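You operate a simulated robot arm through the tools that you are given. There is no shell and no other tool. Be economical: measure what you need, move in short steps, check, and stop when the job is done.

Carry out the task below with a simulated two-armed robot. There is one attempt and no reset: what you move stays moved.

TASK
Put the white scoop on the lip between slides four and five. Pick up the blue brush with one hand, pass it to the other hand and put it on the top of the rusty cabinet. Put the red mug on the lip before slide six away on the top of the low stand. Shut the right packing drawer. Put the green card from the top of the packing table on top of the brown sack there and the blue card on the shelf under the packing table. Open the blue cupboard door, take the 80 x 32 block from the top of the packing table and leave it on the shelf of the blue cupboard, then shut the door. The order is free. Set down upright: red mug, block.

It is judged by the outcome, as a careful person would: the job done as asked, and still so three seconds after it is handed in. It fails if anything else is knocked over, pushed out of place, dropped, spilled or broken.

THE ROBOT
Two 7-joint arms with two-finger grippers on one trunk, on a base that drives. Base frame: it is fixed to the floor where the robot stands at the start and does not move with it; the origin is under the middle of the robot, x ahead of it, y to its left, z up; the surface under the hand at the start is at about z = 1154. Readings come in mm, degrees, newtons and seconds.
The left shoulder is at the start at [26, 159, 1282], the right one opposite. With the tool pointing down near the work surface each hand reaches from about 180 to 700 mm from the robot's upright axis, wherever it stands, measured 20 degrees to its own side. Places, roughly: block [-1500, -5750, 750]; blue brush (3x3x17 cm) [1900, -1500, 800]; blue cupboard door [-1300, -4300, 400]; card [-1500, -5250, 750]; lip between slides four and five [2200, -3500, 900]; red mug (12x8x9 cm) [2100, -4200, 900]; right packing drawer [-1300, -5100, 700]; sack [-1500, -5250, 750]; shelf of the blue cupboard [-1600, -4300, 400]; shelf under the packing table [-1600, -5500, 200]; top of the low stand [3600, 1100, 200]; top of the rusty cabinet [500, -1800, 1100]; white scoop (20x6x5 cm) [500, -200, 1200]. Payload 2.45 kg a hand.
Tool frame (each hand has its own): the origin (TCP) lies between the finger pads and is the grasp point; the fingertips stand 26 mm ahead of it; z points along the fingers, y is the line along which they close. Largest opening 96 mm; the body of the gripper starts 69 mm behind the TCP.
Orientation is that of the tool frame in the base frame, as [roll, pitch, yaw] about the fixed x, y, z axes, in that order (R = Rz(yaw) Ry(pitch) Rx(roll)). With the fingers straight down and closing along the base's y, the tool's x points along the base's -x, its y along +y and its z along -z.

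THE INTERFACE
- The arms move only by the tool arm_command. It takes "left_series", "right_series" or both (then of equal length, played together; a hand with none holds still); each is a list of rows, each an object (a shift or turn left out is 0, a gripper value left out holds the last) with "translation": the shift along the base's x, y, z in m, a list of three; "rot": the turn, a rotation vector about the base's x, y, z in degrees, a list of three; "gripper": the gripper command, from -1 (shut) to 1 (fully open), values between in proportion. In form: [{"translation": [x, y, z], "rot": [ax, ay, az], "gripper": gripper}, ...]. A call has 1 to 10 rows; each row shifts and turns the commanded pose from where the row before left it. Rows are played at 5 a second. More than 50 mm and 8.6 degrees between two rows, or a gripper value outside its range, and nothing of the call is played. A pose out of reach is approached as far as the arm can. The call stops where the force on the tool passes 40 N (or 10 N more than at its start, if that is more) or the arm is blocked; 0.2 s more then pass. Each finger halts on what it meets, pressing with about 29 N; the grip force reading is that of the motor and also rises with nothing between the fingers. The clock runs only during rows and for 0.2 s after the last one: add rows that do not move to give the fingers time. It gives the time, the measured TCP pose, the force on the tool (base axes), the opening and the grip force at its end, in the units of the frame above (readings bear some noise), with the torque about the TCP (base axes, N m) and any sound that the robot's microphone picked up.
- Cameras (640 x 400 px; columns grow to the right, rows downward): "scene" is now at [84.5, -30.6, 1777.3]; the picture's right is [-0.35, -0.94, -0.00], its down [-0.60, 0.22, -0.77] and it looks along [0.72, -0.27, -0.64] (base axes); focal length 254 px, centre (320, 200). "left" rides on the left gripper at [82, -3, -98] in its tool frame; the picture's right is [0.04, 1.00, 0.00], its down [-0.73, 0.03, -0.68] and it looks along [-0.68, 0.03, 0.73] (tool axes); focal length 256 px, centre (320, 200). "right" rides on the right gripper at [82, 3, -98] in its tool frame; the picture's right is [-0.04, 1.00, 0.00], its down [-0.73, -0.03, -0.68] and it looks along [-0.68, -0.03, 0.73] (tool axes); focal length 256 px, centre (320, 200). There is no depth. A picture from a camera that has moved, and an enlarged one, comes with that camera's place and axes in the base frame and with its lens. The place of the scene camera against the robot may be out by one fixed shift of up to 18 mm in any direction.
- snapshot(camera): a new picture of that camera. No time passes.
- slide_trunk(by): slides the trunk up (or, below 0, down) by that many mm; the arms and the scene camera ride with it, the base frame stays. It gives what a move gives, with no picture.
- steer(legs): drives the robot by 1 to 6 legs, each [ahead, left, turn to the left] in mm, mm and degrees, along the robot's own axes; the way and the turn of a leg run together, so that a leg with both is an arc; at most 1500 mm and 180 degrees a leg. The arms and the cameras ride along, it lands a little off, and it stops where it bumps. It gives what a move gives.
- pan_tilt(pan, tilt): turns the head with the scene camera to pan (to the left, within 120 degrees either way) and tilt (down, from -29 to 69), counted from straight ahead of the robot. It gives what a move gives.
- inspect(camera, box): a new picture of the part [left, top, right, bottom] of that camera's present view, enlarged. No time passes.
- close_job(): hands the job in; it is judged then, once.

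Work in short steps. Places have to be worked out from the pictures, the camera data and where the tool is seen: move nearer, look again, correct. Check each grasp and each placing, and mend what went wrong. You have 483 turns and 230 pictures in all, those below and enlarged ones among them. Open the grippers and draw the arms clear of the work before you hand the job in, unless the task says otherwise.

The tools are called after ">>>" as name(argument=value, ...) on one line, values as JSON. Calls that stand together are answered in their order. arm_command: Moves the arms, as the interface text tells. Its arguments: {"type":"object","properties":{"left_series":{"type":"array"},"right_series":{"type":"array"}},"required":[]} The other tools are called the same way: slide_trunk (by) slides the trunk up or down; steer (legs) drives the base; pan_tilt (pan, tilt) turns the head that bears the scene camera; snapshot (camera) takes a picture; inspect (camera, box) takes an enlarged picture of a part of a camera's view; close_job () hands the job in.

At the start:

```text
time_s: 0.0
left_position: [384.3, -8.9, 1411.8]
left_orientation: [179.9, -0.1, -180.0]
left_wrist_force: [-0.5, -0.8, 0.2]
left_ft_torque: [0.0, 0.03, 0.04]
left_opening: 96.2
left_grasp_force: 0.1
right_position: [489.7, -391.7, 1417.5]
right_orientation: [179.9, -0.1, 179.9]
right_wrist_force: [-0.5, 0.4, 0.0]
right_ft_torque: [0.0, 0.03, -0.03]
right_opening: 96.1
right_grasp_force: 0.2
trunk travel left (down, up): [-450.0, 117.0]
robot x, y, heading: [4.2, 0.5, -0.2]
head pan, tilt: [-20.4, 39.5]
```

scene: 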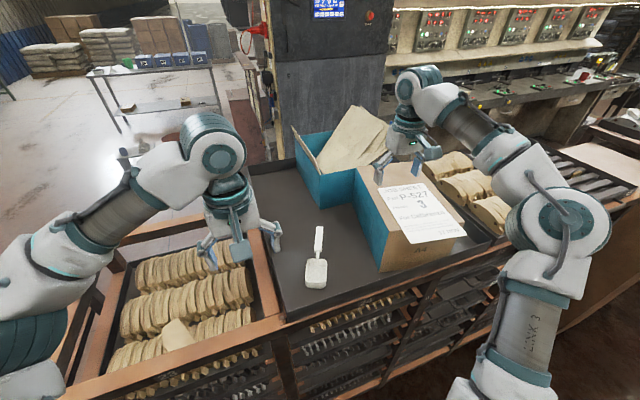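
right: 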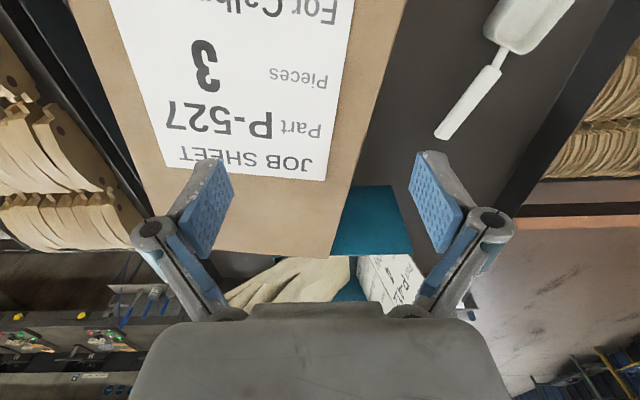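
left: 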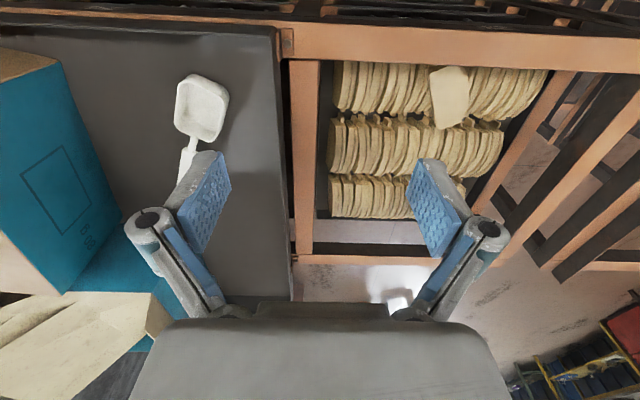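

The scoop looks to lie from about (460,-163) to (604,-218). I'll take an enlarged look at it, and at the rest of the surroundings, before moving.

>>> inspect(camera="scene", box=[260, 200, 380, 300])

>>> inspect(camera="right", box=[400, 0, 640, 150])

```text
4.00 times, centred on (320, 250) of scene
camera zoom: at [84.5, -30.6, 1777.3], right [-0.35, -0.94, 0.0], down [-0.6, 0.22, -0.77], along [0.72, -0.27, -0.64], focal length 1015 px, centre (320, 0)
```

zoom: 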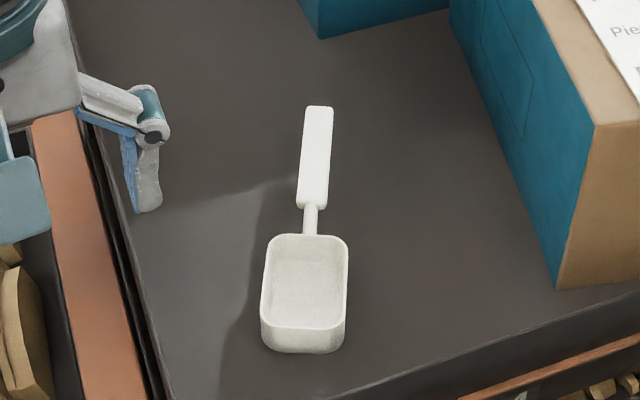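

```text
2.67 times, centred on (520, 75) of right
camera zoom: at [408.1, -388.6, 1514.4], right [0.04, 1.0, 0.0], down [0.73, -0.03, 0.68], along [0.68, -0.03, -0.73], focal length 683 px, centre (-213, 533)
```

zoom: 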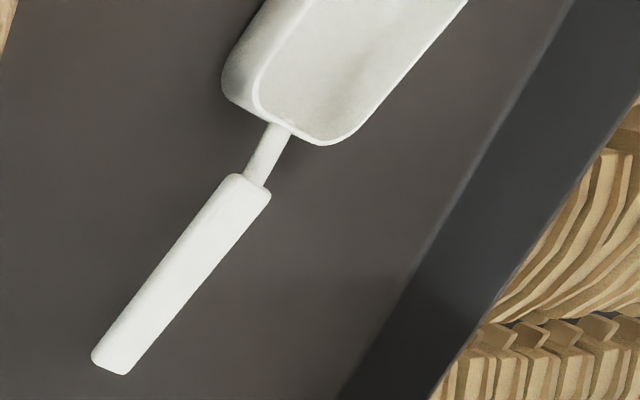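

The scoop is clear: flat-bottomed bowl with a straight grip. Next I look around for driving routes.

>>> pan_tilt(pan=-60, tilt=22)

>>> snapshot(camera="scene")

>>> pan_tilt(pan=-115, tilt=30)

>>> snapshot(camera="scene")

>>> pan_tilt(pan=20, tilt=22)

>>> snapshot(camera="scene")

>>> pan_tilt(pan=100, tilt=30)

>>> snapshot(camera="scene")

```text
time_s: 1.1
left_position: [378.9, -7.4, 1413.2]
left_orientation: [-180.0, 0.2, 180.0]
left_wrist_force: [0.0, 0.0, -0.6]
left_ft_torque: [0.01, -0.04, -0.03]
left_opening: 96.0
left_grasp_force: 0.1
right_position: [485.6, -390.3, 1419.9]
right_orientation: [-180.0, 0.1, -180.0]
right_wrist_force: [1.1, 0.4, 0.8]
right_ft_torque: [0.0, 0.0, 0.02]
right_opening: 95.9
right_grasp_force: 0.0
trunk travel left (down, up): [-450.0, 117.0]
robot x, y, heading: [-0.7, 1.1, -0.0]
head pan, tilt: [-60.0, 22.0]
```

```text
224 pictures are left
camera scene: at [50.8, -81.0, 1804.8], right [-0.87, -0.5, 0.0], down [-0.19, 0.33, -0.93], along [0.46, -0.8, -0.38], focal length 254 px, centre (320, 200)
```

scene: 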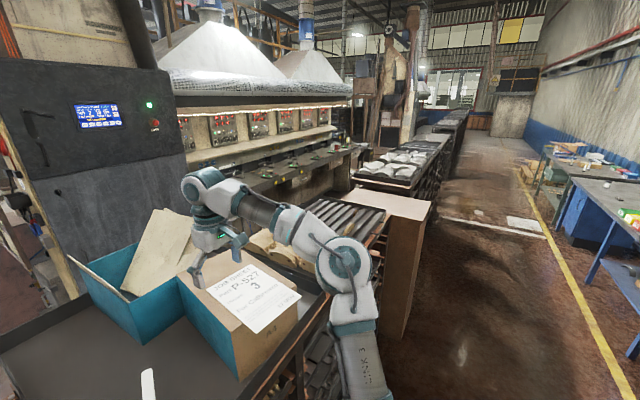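

```text
time_s: 2.3
left_position: [379.3, -7.1, 1412.9]
left_orientation: [-179.9, 0.1, -180.0]
left_wrist_force: [-0.2, -0.3, 0.6]
left_ft_torque: [0.0, -0.01, 0.0]
left_opening: 95.9
left_grasp_force: 0.1
right_position: [485.5, -389.7, 1418.9]
right_orientation: [179.9, 0.1, -180.0]
right_wrist_force: [-0.2, 0.5, 0.9]
right_ft_torque: [0.0, -0.01, -0.03]
right_opening: 96.0
right_grasp_force: 0.1
trunk travel left (down, up): [-450.0, 117.0]
robot x, y, heading: [-5.2, 2.2, -0.1]
head pan, tilt: [-115.0, 30.0]
```

```text
223 pictures are left
camera scene: at [-33.7, -82.7, 1792.3], right [-0.91, 0.42, 0.0], down [0.21, 0.46, -0.87], along [-0.37, -0.78, -0.5], focal length 254 px, centre (320, 200)
```

scene: 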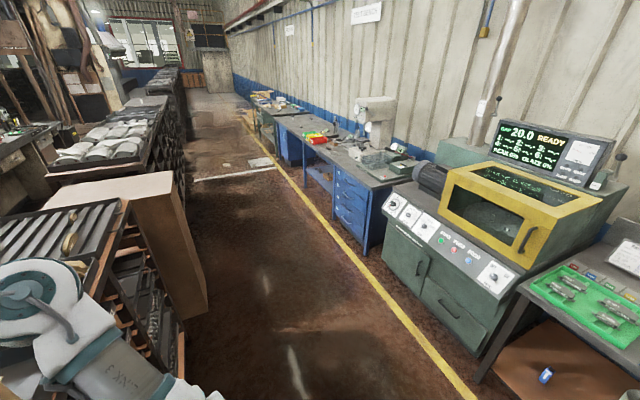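

```text
time_s: 4.5
left_position: [380.0, -7.1, 1413.4]
left_orientation: [-179.9, 0.0, 179.9]
left_wrist_force: [0.6, 0.0, 0.2]
left_ft_torque: [0.01, 0.0, 0.0]
left_opening: 95.9
left_grasp_force: 0.1
right_position: [486.6, -390.3, 1418.7]
right_orientation: [180.0, 0.1, 179.9]
right_wrist_force: [1.0, -0.8, 0.3]
right_ft_torque: [-0.01, -0.01, 0.01]
right_opening: 96.2
right_grasp_force: 0.1
trunk travel left (down, up): [-450.0, 117.0]
robot x, y, heading: [0.2, -2.4, -0.1]
head pan, tilt: [20.0, 22.0]
```

```text
222 pictures are left
camera scene: at [91.9, 31.1, 1804.9], right [0.34, -0.94, 0.0], down [-0.36, -0.13, -0.93], along [0.87, 0.32, -0.38], focal length 254 px, centre (320, 200)
```

scene: 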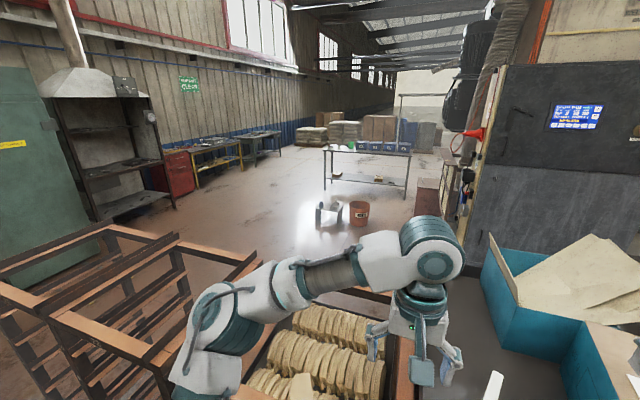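

```text
time_s: 6.0
left_position: [380.0, -6.2, 1413.6]
left_orientation: [-179.9, 0.0, 180.0]
left_wrist_force: [-0.7, 0.2, 0.1]
left_ft_torque: [-0.01, 0.0, -0.01]
left_opening: 96.1
left_grasp_force: 0.1
right_position: [486.7, -391.1, 1419.1]
right_orientation: [180.0, 0.1, -180.0]
right_wrist_force: [0.7, -1.2, -0.1]
right_ft_torque: [-0.01, 0.01, 0.0]
right_opening: 95.8
right_grasp_force: 0.0
trunk travel left (down, up): [-450.0, 117.0]
robot x, y, heading: [-1.2, -0.9, 0.1]
head pan, tilt: [100.0, 30.0]
```

```text
221 pictures are left
camera scene: at [-11.1, 88.6, 1792.6], right [0.98, 0.17, 0.0], down [0.08, -0.49, -0.87], along [-0.15, 0.85, -0.5], focal length 254 px, centre (320, 200)
```

scene: 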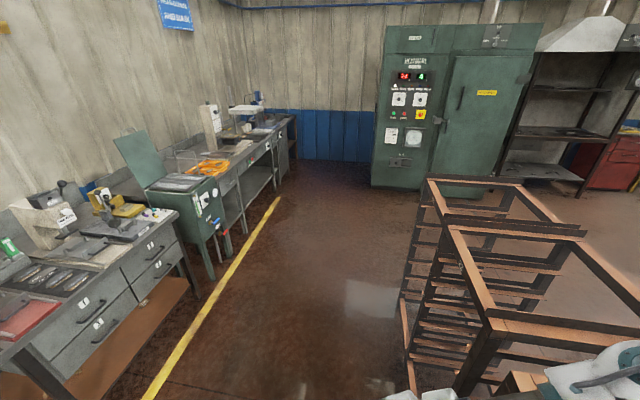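

I see the machine line with displays and lips further down. I'll zoom into that area to learn its layout and the passage.

>>> pan_tilt(pan=-55, tilt=15)

>>> inspect(camera="scene", box=[130, 160, 450, 360])

>>> inspect(camera="scene", box=[180, 160, 340, 260])

```text
time_s: 8.4
left_position: [380.2, -6.5, 1413.4]
left_orientation: [180.0, 0.0, -180.0]
left_wrist_force: [-0.6, 0.2, 0.6]
left_ft_torque: [-0.01, 0.01, 0.03]
left_opening: 96.0
left_grasp_force: 0.2
right_position: [486.3, -391.1, 1419.1]
right_orientation: [-179.9, 0.2, -179.9]
right_wrist_force: [-0.4, -0.4, -0.5]
right_ft_torque: [-0.01, 0.0, -0.03]
right_opening: 95.7
right_grasp_force: 0.1
trunk travel left (down, up): [-450.0, 117.0]
robot x, y, heading: [-2.1, 2.1, 0.0]
head pan, tilt: [-55.0, 15.0]
```

```text
2.00 times, centred on (290, 260) of scene
camera zoom: at [58.3, -77.2, 1816.2], right [-0.82, -0.57, 0.0], down [-0.15, 0.21, -0.96], along [0.55, -0.79, -0.26], focal length 507 px, centre (380, 80)
```

zoom: 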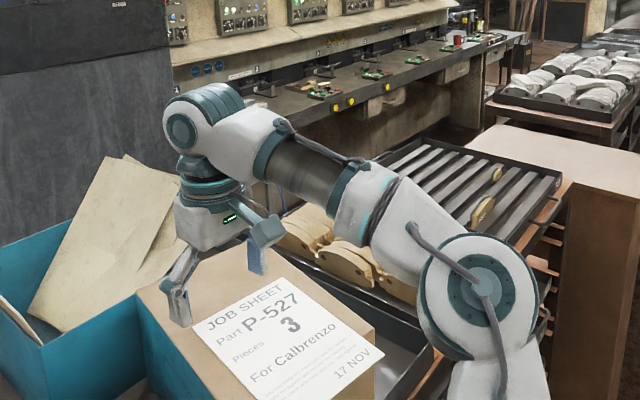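

```text
4.00 times, centred on (260, 210) of scene
camera zoom: at [58.3, -77.2, 1816.2], right [-0.82, -0.57, 0.0], down [-0.15, 0.21, -0.96], along [0.55, -0.79, -0.26], focal length 1015 px, centre (560, 160)
```

zoom: 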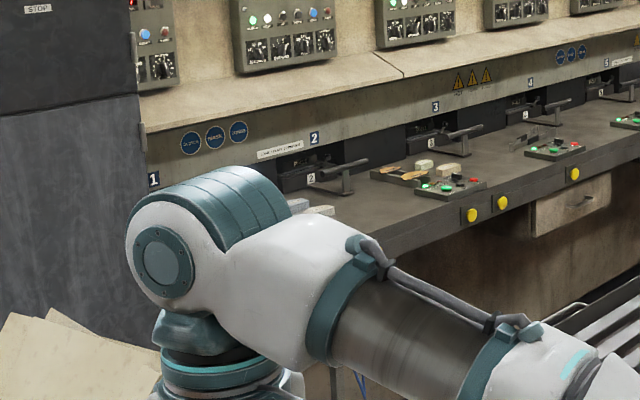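

The scoop's grip centre is near (553,-196). I move the left hand over it, turned about 24° clockwise, staying high first.

>>> pan_tilt(pan=-20, tilt=40)

>>> arm_command(left_series=[{"translation": [0.029, -0.0315, 0], "rot": [0, 0, -4.07], "gripper": 0.3}, {"translation": [0.029, -0.0315, 0], "rot": [0, 0, -4.07]}, {"translation": [0.029, -0.0315, 0], "rot": [0, 0, -4.07]}, {"translation": [0.029, -0.0315, 0], "rot": [0, 0, -4.07]}, {"translation": [0.029, -0.0315, 0], "rot": [0, 0, -4.07]}, {"translation": [0.029, -0.0315, 0], "rot": [0, 0, -4.07]}, {"translation": [0, 0, -0.04]}, {"translation": [0, 0, -0.04]}, {"translation": [0, 0, -0.04]}, {"translation": [0, 0, 0]}])

>>> snapshot(camera="left")

>>> inspect(camera="scene", box=[220, 150, 420, 275])

```text
time_s: 9.4
left_position: [379.3, -7.2, 1413.4]
left_orientation: [-180.0, 0.0, -180.0]
left_wrist_force: [0.6, 0.2, 0.1]
left_ft_torque: [0.01, -0.01, -0.02]
left_opening: 95.7
left_grasp_force: 0.1
right_position: [486.3, -388.2, 1418.7]
right_orientation: [180.0, 0.0, -179.9]
right_wrist_force: [0.0, 0.1, -0.7]
right_ft_torque: [0.01, -0.01, -0.02]
right_opening: 95.9
right_grasp_force: 0.2
trunk travel left (down, up): [-450.0, 117.0]
robot x, y, heading: [-1.9, 2.5, 0.1]
head pan, tilt: [-20.0, 40.0]
```

```text
time_s: 11.6
left_position: [478.5, -141.5, 1253.4]
left_orientation: [-180.0, 0.2, 155.6]
left_wrist_force: [-0.6, -0.4, 0.2]
left_ft_torque: [-0.01, 0.0, -0.01]
left_opening: 62.3
left_grasp_force: 0.1
left hand out of reach, approached as far as the arm can: row 4, 5, 6
right_position: [485.3, -390.1, 1420.5]
right_orientation: [-180.0, 0.3, 180.0]
right_wrist_force: [-0.4, -0.4, -0.1]
right_ft_torque: [-0.04, 0.03, 0.0]
right_opening: 96.2
right_grasp_force: 0.0
trunk travel left (down, up): [-450.0, 117.0]
robot x, y, heading: [-4.9, -1.6, 0.1]
head pan, tilt: [-20.0, 40.0]
```

```text
218 pictures are left
camera left: at [401.4, -111.6, 1351.5], right [0.38, 0.93, 0.0], down [0.68, -0.28, 0.68], along [0.63, -0.26, -0.73], focal length 256 px, centre (320, 200)
```

left: 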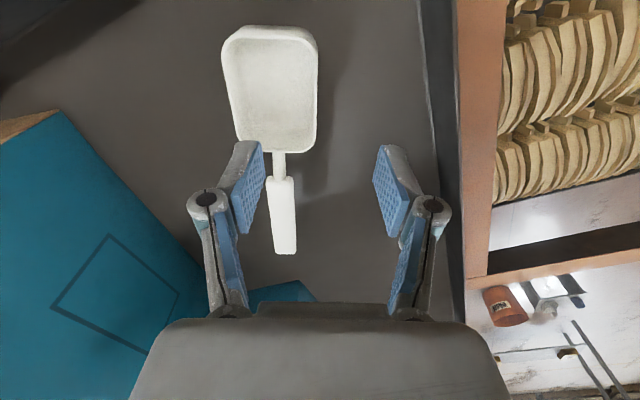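

```text
3.20 times, centred on (320, 212) of scene
camera zoom: at [84.4, -32.5, 1776.7], right [-0.34, -0.94, 0.0], down [-0.61, 0.22, -0.76], along [0.72, -0.26, -0.65], focal length 812 px, centre (320, 160)
```

zoom: 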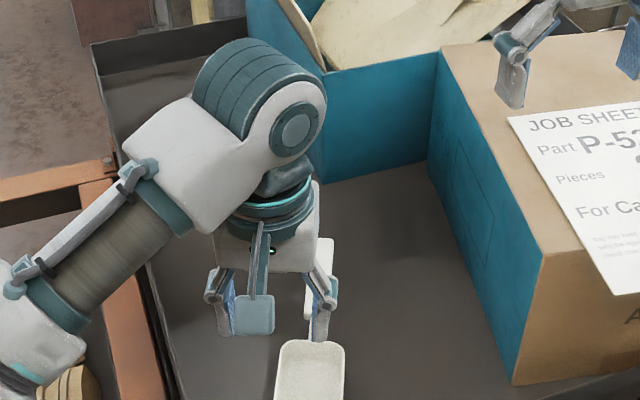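

The handle is at the left arm's reach limit, so I'll grasp across the bowl (60 mm wide, near (450,-162)) instead, fully open, and shift above it first.

>>> arm_command(left_series=[{"translation": [-0.014, -0.01, 0], "gripper": 1}, {"translation": [-0.014, -0.01, 0], "rot": [0, 0, -1]}, {"translation": [0, 0, 0]}])

>>> snapshot(camera="left")

```text
time_s: 12.4
left_position: [451.2, -164.5, 1254.1]
left_orientation: [-180.0, 0.0, 154.6]
left_wrist_force: [-0.4, -0.4, 0.3]
left_ft_torque: [0.02, 0.0, 0.0]
left_opening: 96.2
left_grasp_force: 0.1
right_position: [486.9, -392.2, 1418.3]
right_orientation: [-180.0, 0.1, 179.9]
right_wrist_force: [-0.6, 0.3, -0.3]
right_ft_torque: [0.03, 0.03, -0.01]
right_opening: 96.0
right_grasp_force: 0.0
trunk travel left (down, up): [-450.0, 117.0]
robot x, y, heading: [-1.4, -1.2, -0.2]
head pan, tilt: [-20.0, 40.0]
```

```text
216 pictures are left
camera left: at [374.5, -131.5, 1351.1], right [0.39, 0.92, 0.0], down [0.67, -0.29, 0.68], along [0.62, -0.27, -0.73], focal length 256 px, centre (320, 200)
```

left: 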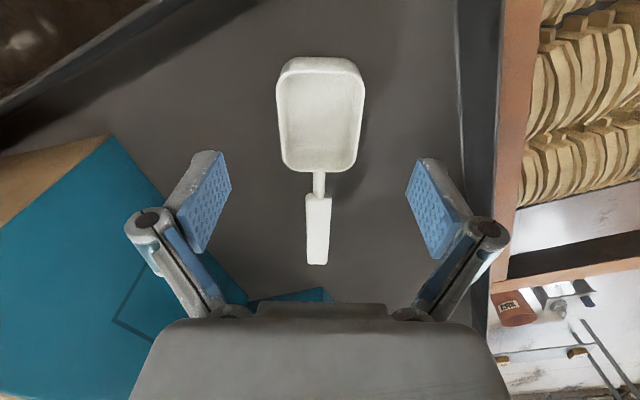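

The scoop is centred and aligned between the fingers. I lower 66 mm and close.

>>> arm_command(left_series=[{"translation": [0, 0, -0.035]}, {"translation": [0, 0, -0.031]}, {"gripper": -0.2}, {"gripper": -0.5}, {"gripper": -0.5}])

>>> snapshot(camera="left")

```text
time_s: 13.6
left_position: [451.2, -162.9, 1186.8]
left_orientation: [180.0, 0.1, 154.6]
left_wrist_force: [-1.4, -0.1, 1.7]
left_ft_torque: [0.07, -0.05, 0.0]
left_opening: 55.5
left_grasp_force: 28.8
right_position: [486.2, -389.9, 1419.2]
right_orientation: [-180.0, 0.1, 179.9]
right_wrist_force: [-0.1, -0.4, 0.5]
right_ft_torque: [0.0, 0.02, 0.0]
right_opening: 96.0
right_grasp_force: 0.1
trunk travel left (down, up): [-450.0, 117.0]
robot x, y, heading: [-2.4, -1.7, 0.0]
head pan, tilt: [-20.0, 40.0]
```

```text
215 pictures are left
camera left: at [374.4, -130.8, 1285.2], right [0.39, 0.92, 0.0], down [0.67, -0.29, 0.68], along [0.63, -0.27, -0.73], focal length 256 px, centre (320, 200)
```

left: 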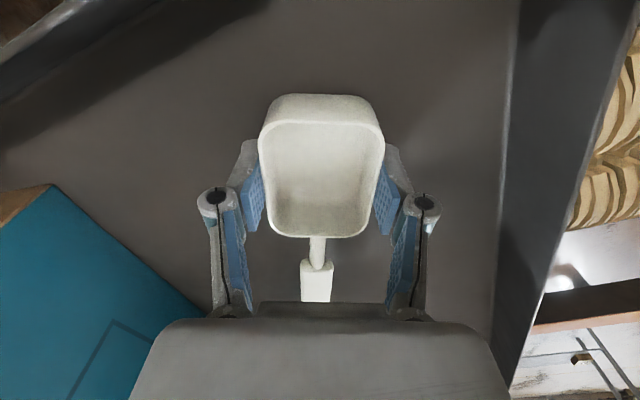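

Grip holds at 55.5 mm. I lift and draw both hands in for travelling.

>>> arm_command(left_series=[{"translation": [0, 0, 0.045]}, {"translation": [0, 0, 0.045]}, {"translation": [0, 0, 0.045]}, {"translation": [0, 0, 0.045]}, {"translation": [-0.02, 0.03, 0.045]}, {"translation": [-0.02, 0.045, 0]}, {"translation": [-0.02, 0.045, 0]}, {"translation": [-0.02, 0.045, 0]}, {"translation": [-0.02, 0.045, 0]}, {"translation": [-0.02, 0.045, 0]}], right_series=[{}, {}, {}, {"translation": [-0.03, 0.02, 0]}, {"translation": [-0.03, 0.02, 0]}, {"translation": [-0.03, 0.02, 0]}, {"translation": [-0.03, 0.02, 0]}, {"translation": [-0.03, 0.02, 0]}, {}, {}])

>>> snapshot(camera="left")

```text
refused: row 5 steps farther than a row can; nothing moved
```

```text
214 pictures are left
camera left: at [374.4, -130.8, 1285.2], right [0.39, 0.92, 0.0], down [0.67, -0.29, 0.68], along [0.63, -0.27, -0.73], focal length 256 px, centre (320, 200)
```

left: 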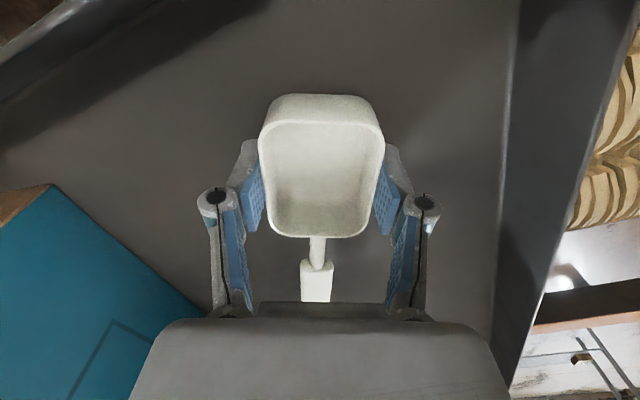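

One row was too long, so nothing moved; I resend it with shorter rows.

>>> arm_command(left_series=[{"translation": [0, 0, 0.045]}, {"translation": [0, 0, 0.045]}, {"translation": [0, 0, 0.045]}, {"translation": [0, 0, 0.045]}, {"translation": [-0.02, 0.03, 0.03]}, {"translation": [-0.02, 0.045, 0]}, {"translation": [-0.02, 0.045, 0]}, {"translation": [-0.02, 0.045, 0]}, {"translation": [-0.02, 0.045, 0]}, {"translation": [-0.02, 0.045, 0]}], right_series=[{}, {}, {}, {"translation": [-0.03, 0.02, 0]}, {"translation": [-0.03, 0.02, 0]}, {"translation": [-0.03, 0.02, 0]}, {"translation": [-0.03, 0.02, 0]}, {"translation": [-0.03, 0.02, 0]}, {}, {}])

>>> pan_tilt(pan=70, tilt=35)

>>> snapshot(camera="scene")

```text
time_s: 15.8
left_position: [329.5, 93.4, 1398.9]
left_orientation: [-179.9, 0.1, 154.7]
left_wrist_force: [-0.5, 0.5, -0.5]
left_ft_torque: [-0.01, 0.01, -0.01]
left_opening: 55.5
left_grasp_force: 28.9
right_position: [334.6, -289.3, 1417.9]
right_orientation: [-179.9, 0.1, 179.9]
right_wrist_force: [0.2, -0.4, 0.5]
right_ft_torque: [-0.05, -0.03, 0.03]
right_opening: 96.0
right_grasp_force: 0.0
trunk travel left (down, up): [-450.0, 117.0]
robot x, y, heading: [-1.9, -2.6, 0.1]
head pan, tilt: [-20.0, 40.0]
```

```text
time_s: 17.5
left_position: [332.1, 92.0, 1398.4]
left_orientation: [179.9, 0.2, 154.6]
left_wrist_force: [0.0, -0.3, -0.5]
left_ft_torque: [0.02, 0.0, 0.0]
left_opening: 55.5
left_grasp_force: 28.9
right_position: [336.7, -289.4, 1417.9]
right_orientation: [-180.0, 0.1, 180.0]
right_wrist_force: [-0.1, 1.8, 0.2]
right_ft_torque: [-0.02, -0.01, -0.03]
right_opening: 96.1
right_grasp_force: 0.1
trunk travel left (down, up): [-450.0, 117.0]
robot x, y, heading: [-0.0, -2.8, -0.1]
head pan, tilt: [70.0, 35.0]
```

```text
213 pictures are left
camera scene: at [33.2, 83.8, 1784.6], right [0.94, -0.34, 0.0], down [-0.2, -0.54, -0.82], along [0.28, 0.77, -0.57], focal length 254 px, centre (320, 200)
```

scene: 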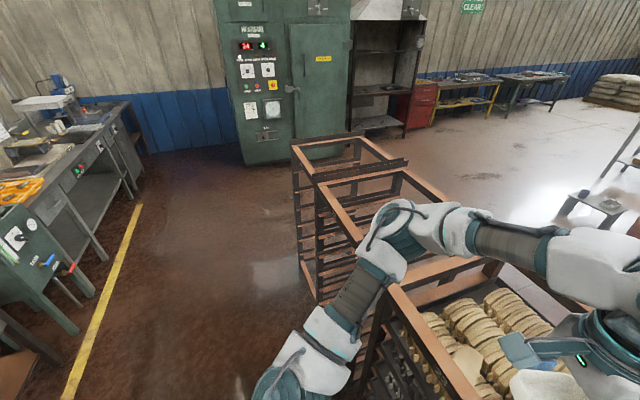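

Racks run to y≈2000 at x 480–1150, with open floor beyond. I back off, turn left and drive along the aisle past them.

>>> steer(legs=[[-200, 0, 0], [0, 0, 90], [1350, 0, 0], [1350, 0, 0]])

>>> pan_tilt(pan=-80, tilt=25)

>>> snapshot(camera="scene")

```text
time_s: 35.6
left_position: [-312.2, 3041.2, 1399.7]
left_orientation: [180.0, 0.1, -114.5]
left_wrist_force: [0.4, 0.2, -1.6]
left_ft_torque: [-0.04, 0.01, 0.01]
left_opening: 55.1
left_grasp_force: 28.9
right_position: [69.7, 3051.4, 1418.2]
right_orientation: [-180.0, 0.2, -89.0]
right_wrist_force: [0.3, 0.0, -0.1]
right_ft_torque: [0.01, -0.01, -0.01]
right_opening: 96.1
right_grasp_force: 0.1
trunk travel left (down, up): [-450.0, 117.0]
robot x, y, heading: [-219.5, 2711.2, 90.7]
head pan, tilt: [70.0, 35.0]
```

```text
time_s: 38.0
left_position: [-312.6, 3040.0, 1397.5]
left_orientation: [180.0, 0.1, -114.4]
left_wrist_force: [-1.0, 0.8, 0.1]
left_ft_torque: [-0.02, 0.02, -0.01]
left_opening: 55.2
left_grasp_force: 29.2
right_position: [69.4, 3049.9, 1418.6]
right_orientation: [180.0, 0.3, -89.1]
right_wrist_force: [-0.9, -0.4, -0.8]
right_ft_torque: [0.0, 0.01, 0.0]
right_opening: 95.9
right_grasp_force: 0.1
trunk travel left (down, up): [-450.0, 117.0]
robot x, y, heading: [-216.1, 2712.1, 91.0]
head pan, tilt: [-80.0, 25.0]
```

```text
212 pictures are left
camera scene: at [-109.2, 2722.2, 1800.2], right [0.19, -0.98, 0.0], down [-0.42, -0.08, -0.91], along [0.89, 0.17, -0.42], focal length 254 px, centre (320, 200)
```

scene: 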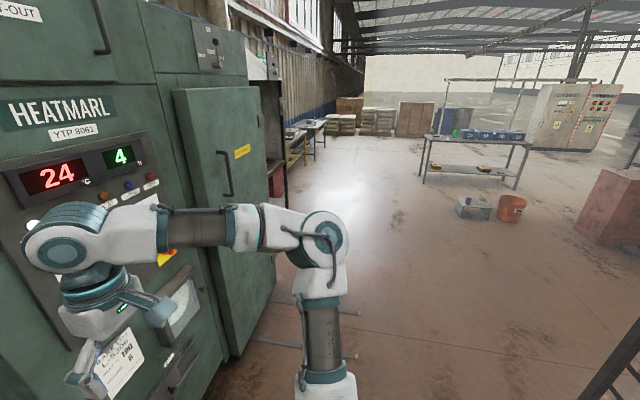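

The oven front is about y=3580, so there's room. I turn right and go ahead past the rack ends, then look down the inner passage.

>>> steer(legs=[[0, 0, -90.7], [1500, 0, 0], [300, 0, 0], [0, 0, -90]])

>>> pan_tilt(pan=0, tilt=20)

>>> snapshot(camera="scene")

```text
time_s: 54.7
left_position: [1728.6, 2402.3, 1392.5]
left_orientation: [-177.8, 0.7, 64.3]
left_wrist_force: [0.4, -1.5, -1.3]
left_ft_torque: [0.19, 0.02, 0.01]
left_opening: 55.2
left_grasp_force: 28.9
right_position: [1345.3, 2403.7, 1426.2]
right_orientation: [-177.6, -0.2, 89.3]
right_wrist_force: [-1.1, 0.6, -0.5]
right_ft_torque: [-0.02, -0.01, 0.03]
right_opening: 96.0
right_grasp_force: 0.0
trunk travel left (down, up): [-450.0, 117.0]
robot x, y, heading: [1590.2, 2739.9, -90.6]
head pan, tilt: [-80.0, 25.0]
```

```text
time_s: 56.3
left_position: [1633.8, 2415.6, 1397.9]
left_orientation: [178.3, -0.7, 64.5]
left_wrist_force: [0.2, 1.1, -2.2]
left_ft_torque: [-0.11, 0.08, -0.01]
left_opening: 55.3
left_grasp_force: 29.5
right_position: [1250.2, 2413.3, 1406.0]
right_orientation: [178.3, -0.3, 89.8]
right_wrist_force: [1.1, -1.6, -0.6]
right_ft_torque: [0.15, 0.12, -0.01]
right_opening: 95.9
right_grasp_force: 0.1
trunk travel left (down, up): [-450.0, 117.0]
robot x, y, heading: [1583.9, 2744.7, -90.3]
head pan, tilt: [0.0, 20.0]
```

```text
211 pictures are left
camera scene: at [1523.8, 2657.5, 1804.0], right [-1.0, 0.01, -0.04], down [0.04, 0.35, -0.94], along [0.01, -0.94, -0.35], focal length 254 px, centre (320, 200)
```

scene: 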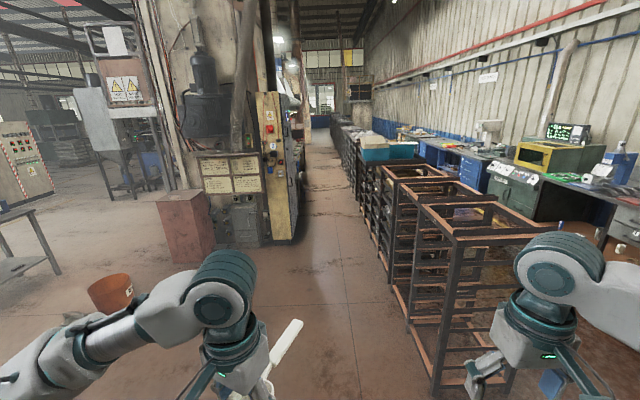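

The inner passage runs between the machine (x≈1900) and the racks (x≈1000). I drive in centred on x≈1450.

>>> steer(legs=[[0, -130, 0], [1500, 0, 0]])

>>> snapshot(camera="scene")

```text
time_s: 57.4
left_position: [1367.9, 2439.5, 1403.2]
left_orientation: [176.3, -6.6, 54.1]
left_wrist_force: [-2.4, 0.8, -0.4]
left_ft_torque: [-0.04, -0.16, -0.08]
left_opening: 55.2
left_grasp_force: 28.9
right_position: [1065.2, 2434.2, 1354.0]
right_orientation: [167.6, -3.6, 92.3]
right_wrist_force: [-0.9, -0.3, -2.3]
right_ft_torque: [-0.07, -0.13, -0.02]
right_opening: 96.1
right_grasp_force: 0.0
trunk travel left (down, up): [-450.0, 117.0]
robot x, y, heading: [1488.8, 2729.5, -91.4]
head pan, tilt: [0.0, 20.0]
stopped in leg 1: the robot was blocked; the commanded pose is now the measured one
```

```text
210 pictures are left
camera scene: at [1197.1, 2657.7, 1808.0], right [-0.99, 0.02, -0.17], down [0.17, 0.34, -0.93], along [0.04, -0.94, -0.34], focal length 254 px, centre (320, 200)
```

scene: 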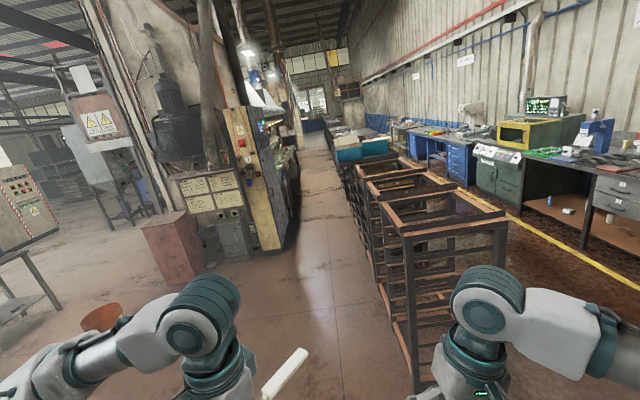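

The robot is blocked and leaning to its right; some low obstacle is there. I move back left and look down at the floor.

>>> steer(legs=[[0, 120, 0]])

>>> pan_tilt(pan=-60, tilt=60)

>>> snapshot(camera="scene")

```text
time_s: 58.2
left_position: [1768.1, 2460.0, 1365.2]
left_orientation: [-171.3, 2.9, 54.2]
left_wrist_force: [-4.4, 1.2, 1.2]
left_ft_torque: [-0.01, -0.48, 0.03]
left_opening: 55.3
left_grasp_force: 29.3
right_position: [1460.6, 2459.0, 1393.4]
right_orientation: [-175.2, -4.4, 91.6]
right_wrist_force: [-5.2, 0.5, 1.3]
right_ft_torque: [-0.07, -0.52, 0.01]
right_opening: 95.9
right_grasp_force: 0.1
trunk travel left (down, up): [-450.0, 117.0]
robot x, y, heading: [1515.5, 2737.0, -91.9]
head pan, tilt: [0.0, 20.0]
stopped in leg 1: the robot was blocked; the commanded pose is now the measured one
```

```text
time_s: 59.5
left_position: [1701.3, 2459.0, 1370.9]
left_orientation: [-172.9, 1.3, 55.5]
left_wrist_force: [4.1, -1.6, 0.2]
left_ft_torque: [0.13, 0.27, 0.03]
left_opening: 55.2
left_grasp_force: 28.4
right_position: [1388.2, 2466.9, 1377.4]
right_orientation: [-176.6, -5.2, 91.6]
right_wrist_force: [1.7, 0.7, 0.5]
right_ft_torque: [0.0, 0.26, 0.02]
right_opening: 96.0
right_grasp_force: 0.1
trunk travel left (down, up): [-450.0, 117.0]
robot x, y, heading: [1514.4, 2748.1, -92.6]
head pan, tilt: [-60.0, 60.0]
```

```text
209 pictures are left
camera scene: at [1580.8, 2729.0, 1753.1], right [-0.46, 0.89, 0.03], down [0.73, 0.4, -0.55], along [-0.5, -0.23, -0.83], focal length 254 px, centre (320, 200)
```

scene: 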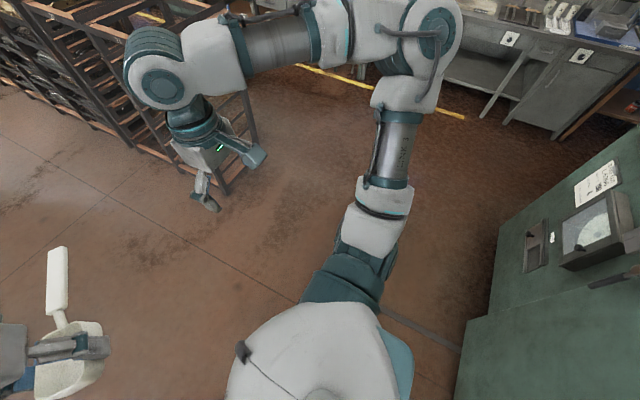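

I let it settle and look down around the base.

>>> arm_command(left_series=[{}, {}, {}, {}, {}, {}, {}, {}, {}, {}])

>>> pan_tilt(pan=-100, tilt=69)

>>> snapshot(camera="scene")

>>> pan_tilt(pan=0, tilt=69)

>>> snapshot(camera="scene")

```text
time_s: 59.8
left_position: [1502.9, 2454.6, 1379.2]
left_orientation: [-179.5, -3.8, 53.8]
left_wrist_force: [-0.5, 0.7, -1.8]
left_ft_torque: [-0.03, 0.04, -0.01]
left_opening: 55.2
left_grasp_force: 29.3
right_position: [1195.3, 2455.0, 1348.7]
right_orientation: [173.9, -5.3, 92.1]
right_wrist_force: [0.7, -0.5, 0.1]
right_ft_torque: [0.11, 0.02, -0.03]
right_opening: 95.8
right_grasp_force: 0.1
trunk travel left (down, up): [-450.0, 117.0]
robot x, y, heading: [1494.3, 2742.3, -91.8]
head pan, tilt: [-60.0, 60.0]
stopped in row 1 (left hand): the arm was blocked; the commanded pose is now the measured one
```

```text
time_s: 60.9
left_position: [1500.8, 2467.4, 1380.8]
left_orientation: [-179.7, -2.9, 53.7]
left_wrist_force: [1.3, 1.8, -0.5]
left_ft_torque: [-0.14, 0.06, -0.07]
left_opening: 55.3
left_grasp_force: 29.0
right_position: [1194.1, 2467.2, 1354.9]
right_orientation: [174.1, -4.5, 92.2]
right_wrist_force: [1.1, -1.4, 1.6]
right_ft_torque: [0.05, 0.11, 0.0]
right_opening: 96.2
right_grasp_force: 0.1
trunk travel left (down, up): [-450.0, 117.0]
robot x, y, heading: [1487.2, 2740.0, -92.0]
head pan, tilt: [-100.0, 68.8]
```

```text
208 pictures are left
camera scene: at [1344.2, 2773.6, 1734.4], right [0.2, 0.98, 0.01], down [0.93, -0.19, -0.31], along [-0.3, 0.07, -0.95], focal length 254 px, centre (320, 200)
```

scene: 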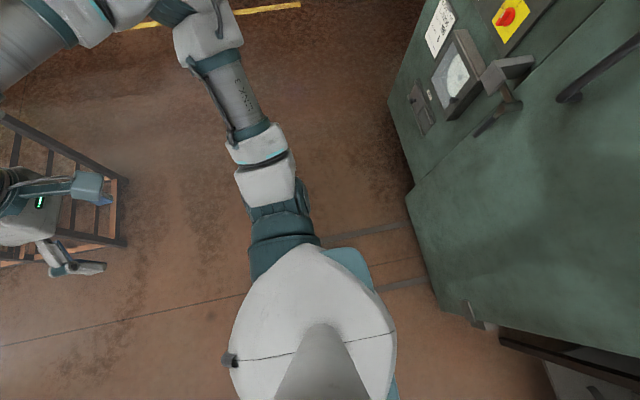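

```text
time_s: 62.6
left_position: [1706.9, 2462.6, 1368.8]
left_orientation: [-173.4, 1.2, 54.9]
left_wrist_force: [-1.0, -1.9, 1.0]
left_ft_torque: [0.21, -0.14, -0.01]
left_opening: 55.6
left_grasp_force: 28.8
right_position: [1397.1, 2466.4, 1378.7]
right_orientation: [-177.5, -5.2, 91.9]
right_wrist_force: [-2.2, 1.1, -0.4]
right_ft_torque: [-0.08, -0.2, 0.05]
right_opening: 95.9
right_grasp_force: 0.0
trunk travel left (down, up): [-450.0, 117.0]
robot x, y, heading: [1519.3, 2745.7, -92.1]
head pan, tilt: [0.0, 68.8]
```

```text
207 pictures are left
camera scene: at [1668.9, 2700.4, 1736.7], right [-1.0, 0.03, 0.08], down [0.0, 0.93, -0.36], along [-0.09, -0.36, -0.93], focal length 254 px, centre (320, 200)
```

scene: 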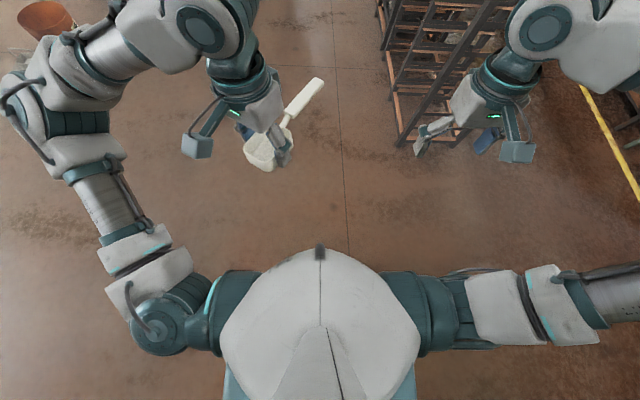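

Two floor rails run from the oven under my base, and the robot seems to rock on them. I drive forward slowly (−y) off them.

>>> steer(legs=[[400, 0, 0]])

>>> pan_tilt(pan=0, tilt=25)

>>> pan_tilt(pan=0, tilt=20)

```text
time_s: 63.4
left_position: [1556.9, 2481.2, 1365.7]
left_orientation: [-179.9, -2.0, 48.6]
left_wrist_force: [-3.9, 1.5, -0.9]
left_ft_torque: [-0.13, -0.38, 0.01]
left_opening: 55.5
left_grasp_force: 28.7
right_position: [1272.4, 2488.5, 1357.3]
right_orientation: [173.5, -5.9, 90.5]
right_wrist_force: [-3.3, 0.5, 0.5]
right_ft_torque: [-0.04, -0.3, -0.02]
right_opening: 96.2
right_grasp_force: 0.0
trunk travel left (down, up): [-450.0, 117.0]
robot x, y, heading: [1487.6, 2737.2, -94.2]
head pan, tilt: [0.0, 68.8]
stopped in leg 1: the robot was blocked; the commanded pose is now the measured one
```

```text
time_s: 64.5
left_position: [1582.5, 2464.7, 1372.0]
left_orientation: [-178.0, -1.0, 52.7]
left_wrist_force: [-2.1, -0.8, -2.6]
left_ft_torque: [0.09, -0.21, 0.03]
left_opening: 55.6
left_grasp_force: 28.5
right_position: [1284.6, 2477.2, 1354.6]
right_orientation: [178.1, -5.9, 90.9]
right_wrist_force: [-2.8, 0.5, -0.4]
right_ft_torque: [-0.05, -0.2, 0.01]
right_opening: 95.8
right_grasp_force: 0.1
trunk travel left (down, up): [-450.0, 117.0]
robot x, y, heading: [1497.5, 2735.6, -94.1]
head pan, tilt: [0.0, 25.0]
```

```text
time_s: 65.2
left_position: [1501.6, 2485.9, 1383.7]
left_orientation: [179.8, -1.6, 55.2]
left_wrist_force: [-0.8, 2.9, -2.3]
left_ft_torque: [-0.23, -0.06, -0.04]
left_opening: 55.5
left_grasp_force: 29.5
right_position: [1198.0, 2499.1, 1345.2]
right_orientation: [176.0, -4.9, 91.9]
right_wrist_force: [1.5, -0.4, 2.2]
right_ft_torque: [0.01, 0.03, -0.01]
right_opening: 96.0
right_grasp_force: 0.0
trunk travel left (down, up): [-450.0, 117.0]
robot x, y, heading: [1482.0, 2753.6, -93.4]
head pan, tilt: [0.0, 20.0]
```

Still rocking. I lower the trunk to bring the weight down and let it calm.

>>> slide_trunk(by=-200)

>>> slide_trunk(by=-200)

>>> pan_tilt(pan=0, tilt=30)

>>> snapshot(camera="scene")

```text
time_s: 65.8
left_position: [1713.9, 2460.1, 1340.3]
left_orientation: [-174.0, 2.4, 51.9]
left_wrist_force: [2.3, -3.0, 1.1]
left_ft_torque: [0.23, 0.14, -0.02]
left_opening: 55.2
left_grasp_force: 28.6
right_position: [1409.9, 2473.9, 1360.1]
right_orientation: [178.4, -5.7, 89.3]
right_wrist_force: [0.5, -1.4, -2.0]
right_ft_torque: [0.1, 0.05, 0.02]
right_opening: 96.0
right_grasp_force: 0.1
trunk travel left (down, up): [-432.0, 134.0]
robot x, y, heading: [1504.9, 2728.8, -94.6]
head pan, tilt: [0.0, 20.0]
stopped: the arm was blocked; the commanded pose is now the measured one
```

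```text
time_s: 66.3
left_position: [1479.2, 2487.8, 1344.1]
left_orientation: [178.1, -1.9, 54.0]
left_wrist_force: [-1.5, 2.3, -2.0]
left_ft_torque: [-0.19, -0.1, -0.06]
left_opening: 55.5
left_grasp_force: 29.2
right_position: [1187.8, 2511.9, 1299.2]
right_orientation: [175.3, -5.7, 90.7]
right_wrist_force: [0.2, -0.2, 1.7]
right_ft_torque: [-0.01, 0.01, 0.0]
right_opening: 96.0
right_grasp_force: 0.1
trunk travel left (down, up): [-417.0, 150.0]
robot x, y, heading: [1484.6, 2740.3, -95.7]
head pan, tilt: [0.0, 20.0]
stopped: the arm was blocked; the commanded pose is now the measured one
```

```text
time_s: 67.0
left_position: [1672.4, 2466.0, 1335.8]
left_orientation: [-175.1, 1.9, 55.2]
left_wrist_force: [-0.6, -2.6, 1.0]
left_ft_torque: [0.16, -0.11, 0.05]
left_opening: 55.3
left_grasp_force: 29.2
right_position: [1371.9, 2495.0, 1325.7]
right_orientation: [-176.1, -6.6, 90.2]
right_wrist_force: [-3.6, 1.6, -1.5]
right_ft_torque: [-0.12, -0.24, 0.0]
right_opening: 95.9
right_grasp_force: 0.1
trunk travel left (down, up): [-417.0, 150.0]
robot x, y, heading: [1514.4, 2741.6, -95.2]
head pan, tilt: [0.0, 30.0]
```

```text
206 pictures are left
camera scene: at [1652.3, 2643.2, 1754.3], right [-0.99, 0.09, 0.08], down [-0.02, 0.51, -0.86], along [-0.12, -0.86, -0.5], focal length 254 px, centre (320, 200)
```

scene: 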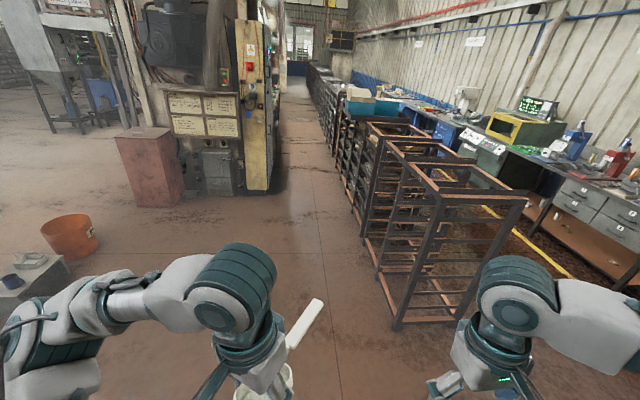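

I let time pass with slow head pans (which don't reset the drive) so the sway can die out.

>>> pan_tilt(pan=110, tilt=30)

>>> pan_tilt(pan=-110, tilt=30)

>>> pan_tilt(pan=110, tilt=30)

>>> pan_tilt(pan=0, tilt=30)

```text
time_s: 68.9
left_position: [1594.5, 2478.7, 1333.3]
left_orientation: [-178.8, -0.3, 52.1]
left_wrist_force: [-0.5, -2.1, -1.6]
left_ft_torque: [0.15, -0.09, 0.03]
left_opening: 55.2
left_grasp_force: 28.7
right_position: [1305.7, 2499.6, 1315.9]
right_orientation: [178.2, -6.7, 90.4]
right_wrist_force: [-2.0, -0.4, -2.0]
right_ft_torque: [0.11, -0.13, -0.03]
right_opening: 96.4
right_grasp_force: 0.1
trunk travel left (down, up): [-417.0, 150.0]
robot x, y, heading: [1500.4, 2736.9, -95.2]
head pan, tilt: [110.0, 30.0]
```

```text
time_s: 72.1
left_position: [1529.6, 2470.9, 1340.5]
left_orientation: [179.3, -1.7, 50.5]
left_wrist_force: [-3.1, 2.2, -0.5]
left_ft_torque: [-0.19, -0.32, 0.01]
left_opening: 55.5
left_grasp_force: 29.0
right_position: [1246.1, 2494.6, 1311.8]
right_orientation: [175.2, -6.5, 89.6]
right_wrist_force: [-1.3, -0.1, 1.7]
right_ft_torque: [-0.02, -0.14, -0.02]
right_opening: 96.0
right_grasp_force: 0.0
trunk travel left (down, up): [-417.0, 150.0]
robot x, y, heading: [1493.7, 2728.9, -96.2]
head pan, tilt: [-110.0, 30.0]
```

```text
time_s: 75.2
left_position: [1431.6, 2500.5, 1347.2]
left_orientation: [177.1, -2.0, 51.0]
left_wrist_force: [2.0, 1.3, -2.7]
left_ft_torque: [-0.11, 0.24, -0.04]
left_opening: 55.8
left_grasp_force: 29.1
right_position: [1140.6, 2534.8, 1298.6]
right_orientation: [174.1, -5.0, 88.3]
right_wrist_force: [2.3, -0.5, 0.2]
right_ft_torque: [0.03, 0.17, 0.02]
right_opening: 96.1
right_grasp_force: 0.0
trunk travel left (down, up): [-417.0, 150.0]
robot x, y, heading: [1473.0, 2740.9, -97.5]
head pan, tilt: [110.0, 30.0]
```

```text
time_s: 77.1
left_position: [1636.1, 2368.4, 1330.7]
left_orientation: [-175.6, -0.2, 49.5]
left_wrist_force: [1.2, -5.6, 3.5]
left_ft_torque: [0.53, 0.11, 0.06]
left_opening: 55.7
left_grasp_force: 29.2
right_position: [1342.9, 2421.5, 1315.0]
right_orientation: [-176.9, -8.8, 84.7]
right_wrist_force: [-3.1, -4.2, -2.2]
right_ft_torque: [0.38, -0.28, -0.05]
right_opening: 96.1
right_grasp_force: 0.1
trunk travel left (down, up): [-417.0, 150.0]
robot x, y, heading: [1526.9, 2687.4, -100.5]
head pan, tilt: [0.0, 30.0]
```

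It seems to be shifting off the rail. I wait a bit more and re-read.

>>> pan_tilt(pan=80, tilt=69)

>>> snapshot(camera="scene")

>>> pan_tilt(pan=-80, tilt=69)

>>> snapshot(camera="scene")

```text
time_s: 78.7
left_position: [1704.7, 2447.9, 1323.9]
left_orientation: [-174.4, 1.6, 51.2]
left_wrist_force: [-0.6, -2.2, -0.3]
left_ft_torque: [0.18, -0.03, 0.02]
left_opening: 55.7
left_grasp_force: 28.8
right_position: [1405.3, 2497.5, 1318.4]
right_orientation: [-175.1, -6.7, 86.1]
right_wrist_force: [-2.3, -0.6, -2.6]
right_ft_torque: [0.08, -0.11, 0.02]
right_opening: 95.6
right_grasp_force: 0.1
trunk travel left (down, up): [-417.0, 150.0]
robot x, y, heading: [1545.1, 2736.1, -99.5]
head pan, tilt: [80.0, 68.8]
```

```text
205 pictures are left
camera scene: at [1739.0, 2667.0, 1694.6], right [-0.34, -0.94, -0.01], down [-0.9, 0.33, -0.28], along [0.27, -0.09, -0.96], focal length 254 px, centre (320, 200)
```

scene: 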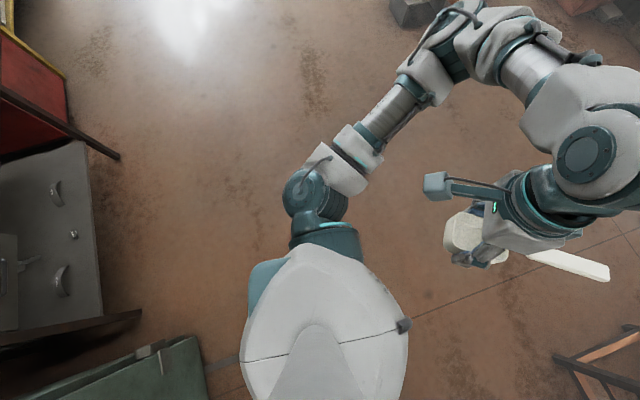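

```text
time_s: 81.1
left_position: [1504.1, 2379.4, 1328.9]
left_orientation: [-178.1, -2.5, 38.3]
left_wrist_force: [-3.0, -2.5, -9.6]
left_ft_torque: [0.27, -0.33, 0.03]
left_opening: 55.6
left_grasp_force: 29.2
right_position: [1244.8, 2437.6, 1311.7]
right_orientation: [173.1, -6.5, 80.1]
right_wrist_force: [-2.0, 5.6, -4.2]
right_ft_torque: [-0.5, -0.12, -0.09]
right_opening: 96.1
right_grasp_force: 0.1
trunk travel left (down, up): [-417.0, 150.0]
robot x, y, heading: [1476.5, 2644.9, -104.7]
head pan, tilt: [-80.0, 68.8]
```

```text
204 pictures are left
camera scene: at [1355.1, 2647.4, 1702.7], right [0.08, 1.0, 0.02], down [0.95, -0.07, -0.32], along [-0.31, 0.04, -0.95], focal length 254 px, centre (320, 200)
```

scene: 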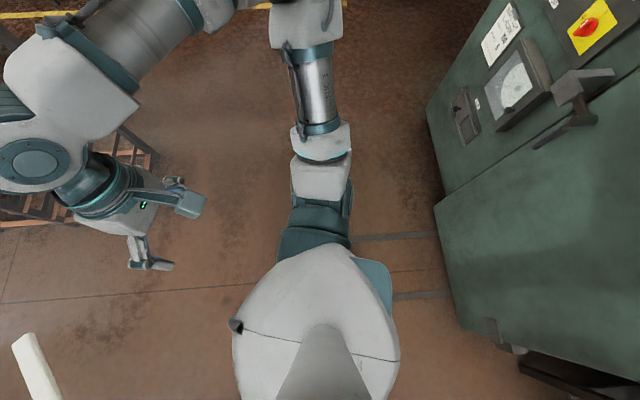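

The oven's rails (x≈1100 and ≈1550, ending near y≈2600) are what I'm rocking on. I creep forward in short legs to get off them.

>>> steer(legs=[[100, 0, 0]])

>>> steer(legs=[[150, 0, 0]])

>>> steer(legs=[[200, 0, 0]])

```text
time_s: 81.8
left_position: [1500.2, 2388.9, 1327.5]
left_orientation: [179.8, -0.7, 52.8]
left_wrist_force: [-2.3, 0.0, -5.0]
left_ft_torque: [0.12, -0.25, -0.01]
left_opening: 55.4
left_grasp_force: 28.5
right_position: [1218.6, 2479.0, 1270.8]
right_orientation: [-177.6, -9.7, 84.1]
right_wrist_force: [1.8, -2.0, -0.5]
right_ft_torque: [0.14, 0.09, 0.0]
right_opening: 95.7
right_grasp_force: 0.0
trunk travel left (down, up): [-417.0, 150.0]
robot x, y, heading: [1520.9, 2677.9, -103.8]
head pan, tilt: [-80.0, 68.8]
stopped in leg 1: the robot was blocked; the commanded pose is now the measured one
```

```text
time_s: 82.9
left_position: [1595.0, 2389.7, 1326.2]
left_orientation: [179.9, 2.0, 55.2]
left_wrist_force: [1.1, -0.4, -4.1]
left_ft_torque: [0.02, 0.04, -0.02]
left_opening: 55.4
left_grasp_force: 29.0
right_position: [1315.6, 2444.9, 1287.5]
right_orientation: [-178.7, -7.8, 89.3]
right_wrist_force: [1.8, 1.2, -5.1]
right_ft_torque: [-0.07, 0.08, 0.0]
right_opening: 95.7
right_grasp_force: 0.0
trunk travel left (down, up): [-417.0, 150.0]
robot x, y, heading: [1521.9, 2634.0, -99.1]
head pan, tilt: [-80.0, 68.8]
stopped in leg 1: the robot was blocked; the commanded pose is now the measured one
```

```text
time_s: 83.6
left_position: [1672.8, 2394.9, 1317.5]
left_orientation: [-178.9, 3.7, 51.5]
left_wrist_force: [0.8, -1.7, -0.4]
left_ft_torque: [0.12, 0.1, 0.03]
left_opening: 55.3
left_grasp_force: 29.2
right_position: [1401.6, 2435.7, 1307.9]
right_orientation: [-178.6, -7.0, 88.9]
right_wrist_force: [-0.1, -0.2, -0.6]
right_ft_torque: [-0.03, -0.01, 0.05]
right_opening: 96.0
right_grasp_force: 0.1
trunk travel left (down, up): [-417.0, 150.0]
robot x, y, heading: [1515.1, 2623.5, -98.3]
head pan, tilt: [-80.0, 68.8]
stopped in leg 1: the robot was blocked; the commanded pose is now the measured one
```

It is inching forward; I keep going.

>>> steer(legs=[[600, 0, 0]])

>>> steer(legs=[[600, 0, 0]])

>>> steer(legs=[[600, 0, 0]])

```text
time_s: 85.6
left_position: [1621.0, 2172.9, 1318.3]
left_orientation: [179.2, 4.9, 51.3]
left_wrist_force: [0.6, -1.1, 1.0]
left_ft_torque: [0.12, 0.05, 0.02]
left_opening: 55.6
left_grasp_force: 29.7
right_position: [1353.9, 2215.3, 1306.3]
right_orientation: [-179.3, -6.3, 89.0]
right_wrist_force: [0.0, -0.5, -1.6]
right_ft_torque: [0.1, 0.08, 0.0]
right_opening: 96.3
right_grasp_force: 0.1
trunk travel left (down, up): [-417.0, 150.0]
robot x, y, heading: [1466.1, 2374.6, -98.9]
head pan, tilt: [-80.0, 68.8]
stopped in leg 1: the robot was blocked; the commanded pose is now the measured one
```

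```text
time_s: 86.6
left_position: [1586.7, 2166.9, 1310.3]
left_orientation: [177.1, 4.2, 50.6]
left_wrist_force: [0.3, -1.2, 0.1]
left_ft_torque: [0.18, 0.01, 0.03]
left_opening: 55.3
left_grasp_force: 29.2
right_position: [1327.2, 2206.2, 1301.3]
right_orientation: [176.9, -6.1, 90.3]
right_wrist_force: [0.3, 0.1, 0.1]
right_ft_torque: [-0.01, 0.01, -0.03]
right_opening: 96.1
right_grasp_force: 0.1
trunk travel left (down, up): [-417.0, 150.0]
robot x, y, heading: [1451.1, 2356.6, -99.3]
head pan, tilt: [-80.0, 68.8]
stopped in leg 1: the robot was blocked; the commanded pose is now the measured one
```

```text
time_s: 87.6
left_position: [1551.0, 2165.7, 1305.5]
left_orientation: [174.7, 3.8, 49.1]
left_wrist_force: [0.0, -1.5, -3.7]
left_ft_torque: [0.12, -0.04, 0.01]
left_opening: 55.3
left_grasp_force: 29.0
right_position: [1302.1, 2205.2, 1296.6]
right_orientation: [175.1, -4.3, 90.5]
right_wrist_force: [-1.5, 1.3, -2.4]
right_ft_torque: [-0.03, -0.08, 0.0]
right_opening: 96.0
right_grasp_force: 0.0
trunk travel left (down, up): [-417.0, 150.0]
robot x, y, heading: [1434.6, 2343.4, -100.3]
head pan, tilt: [-80.0, 68.8]
stopped in leg 1: the robot was blocked; the commanded pose is now the measured one
```

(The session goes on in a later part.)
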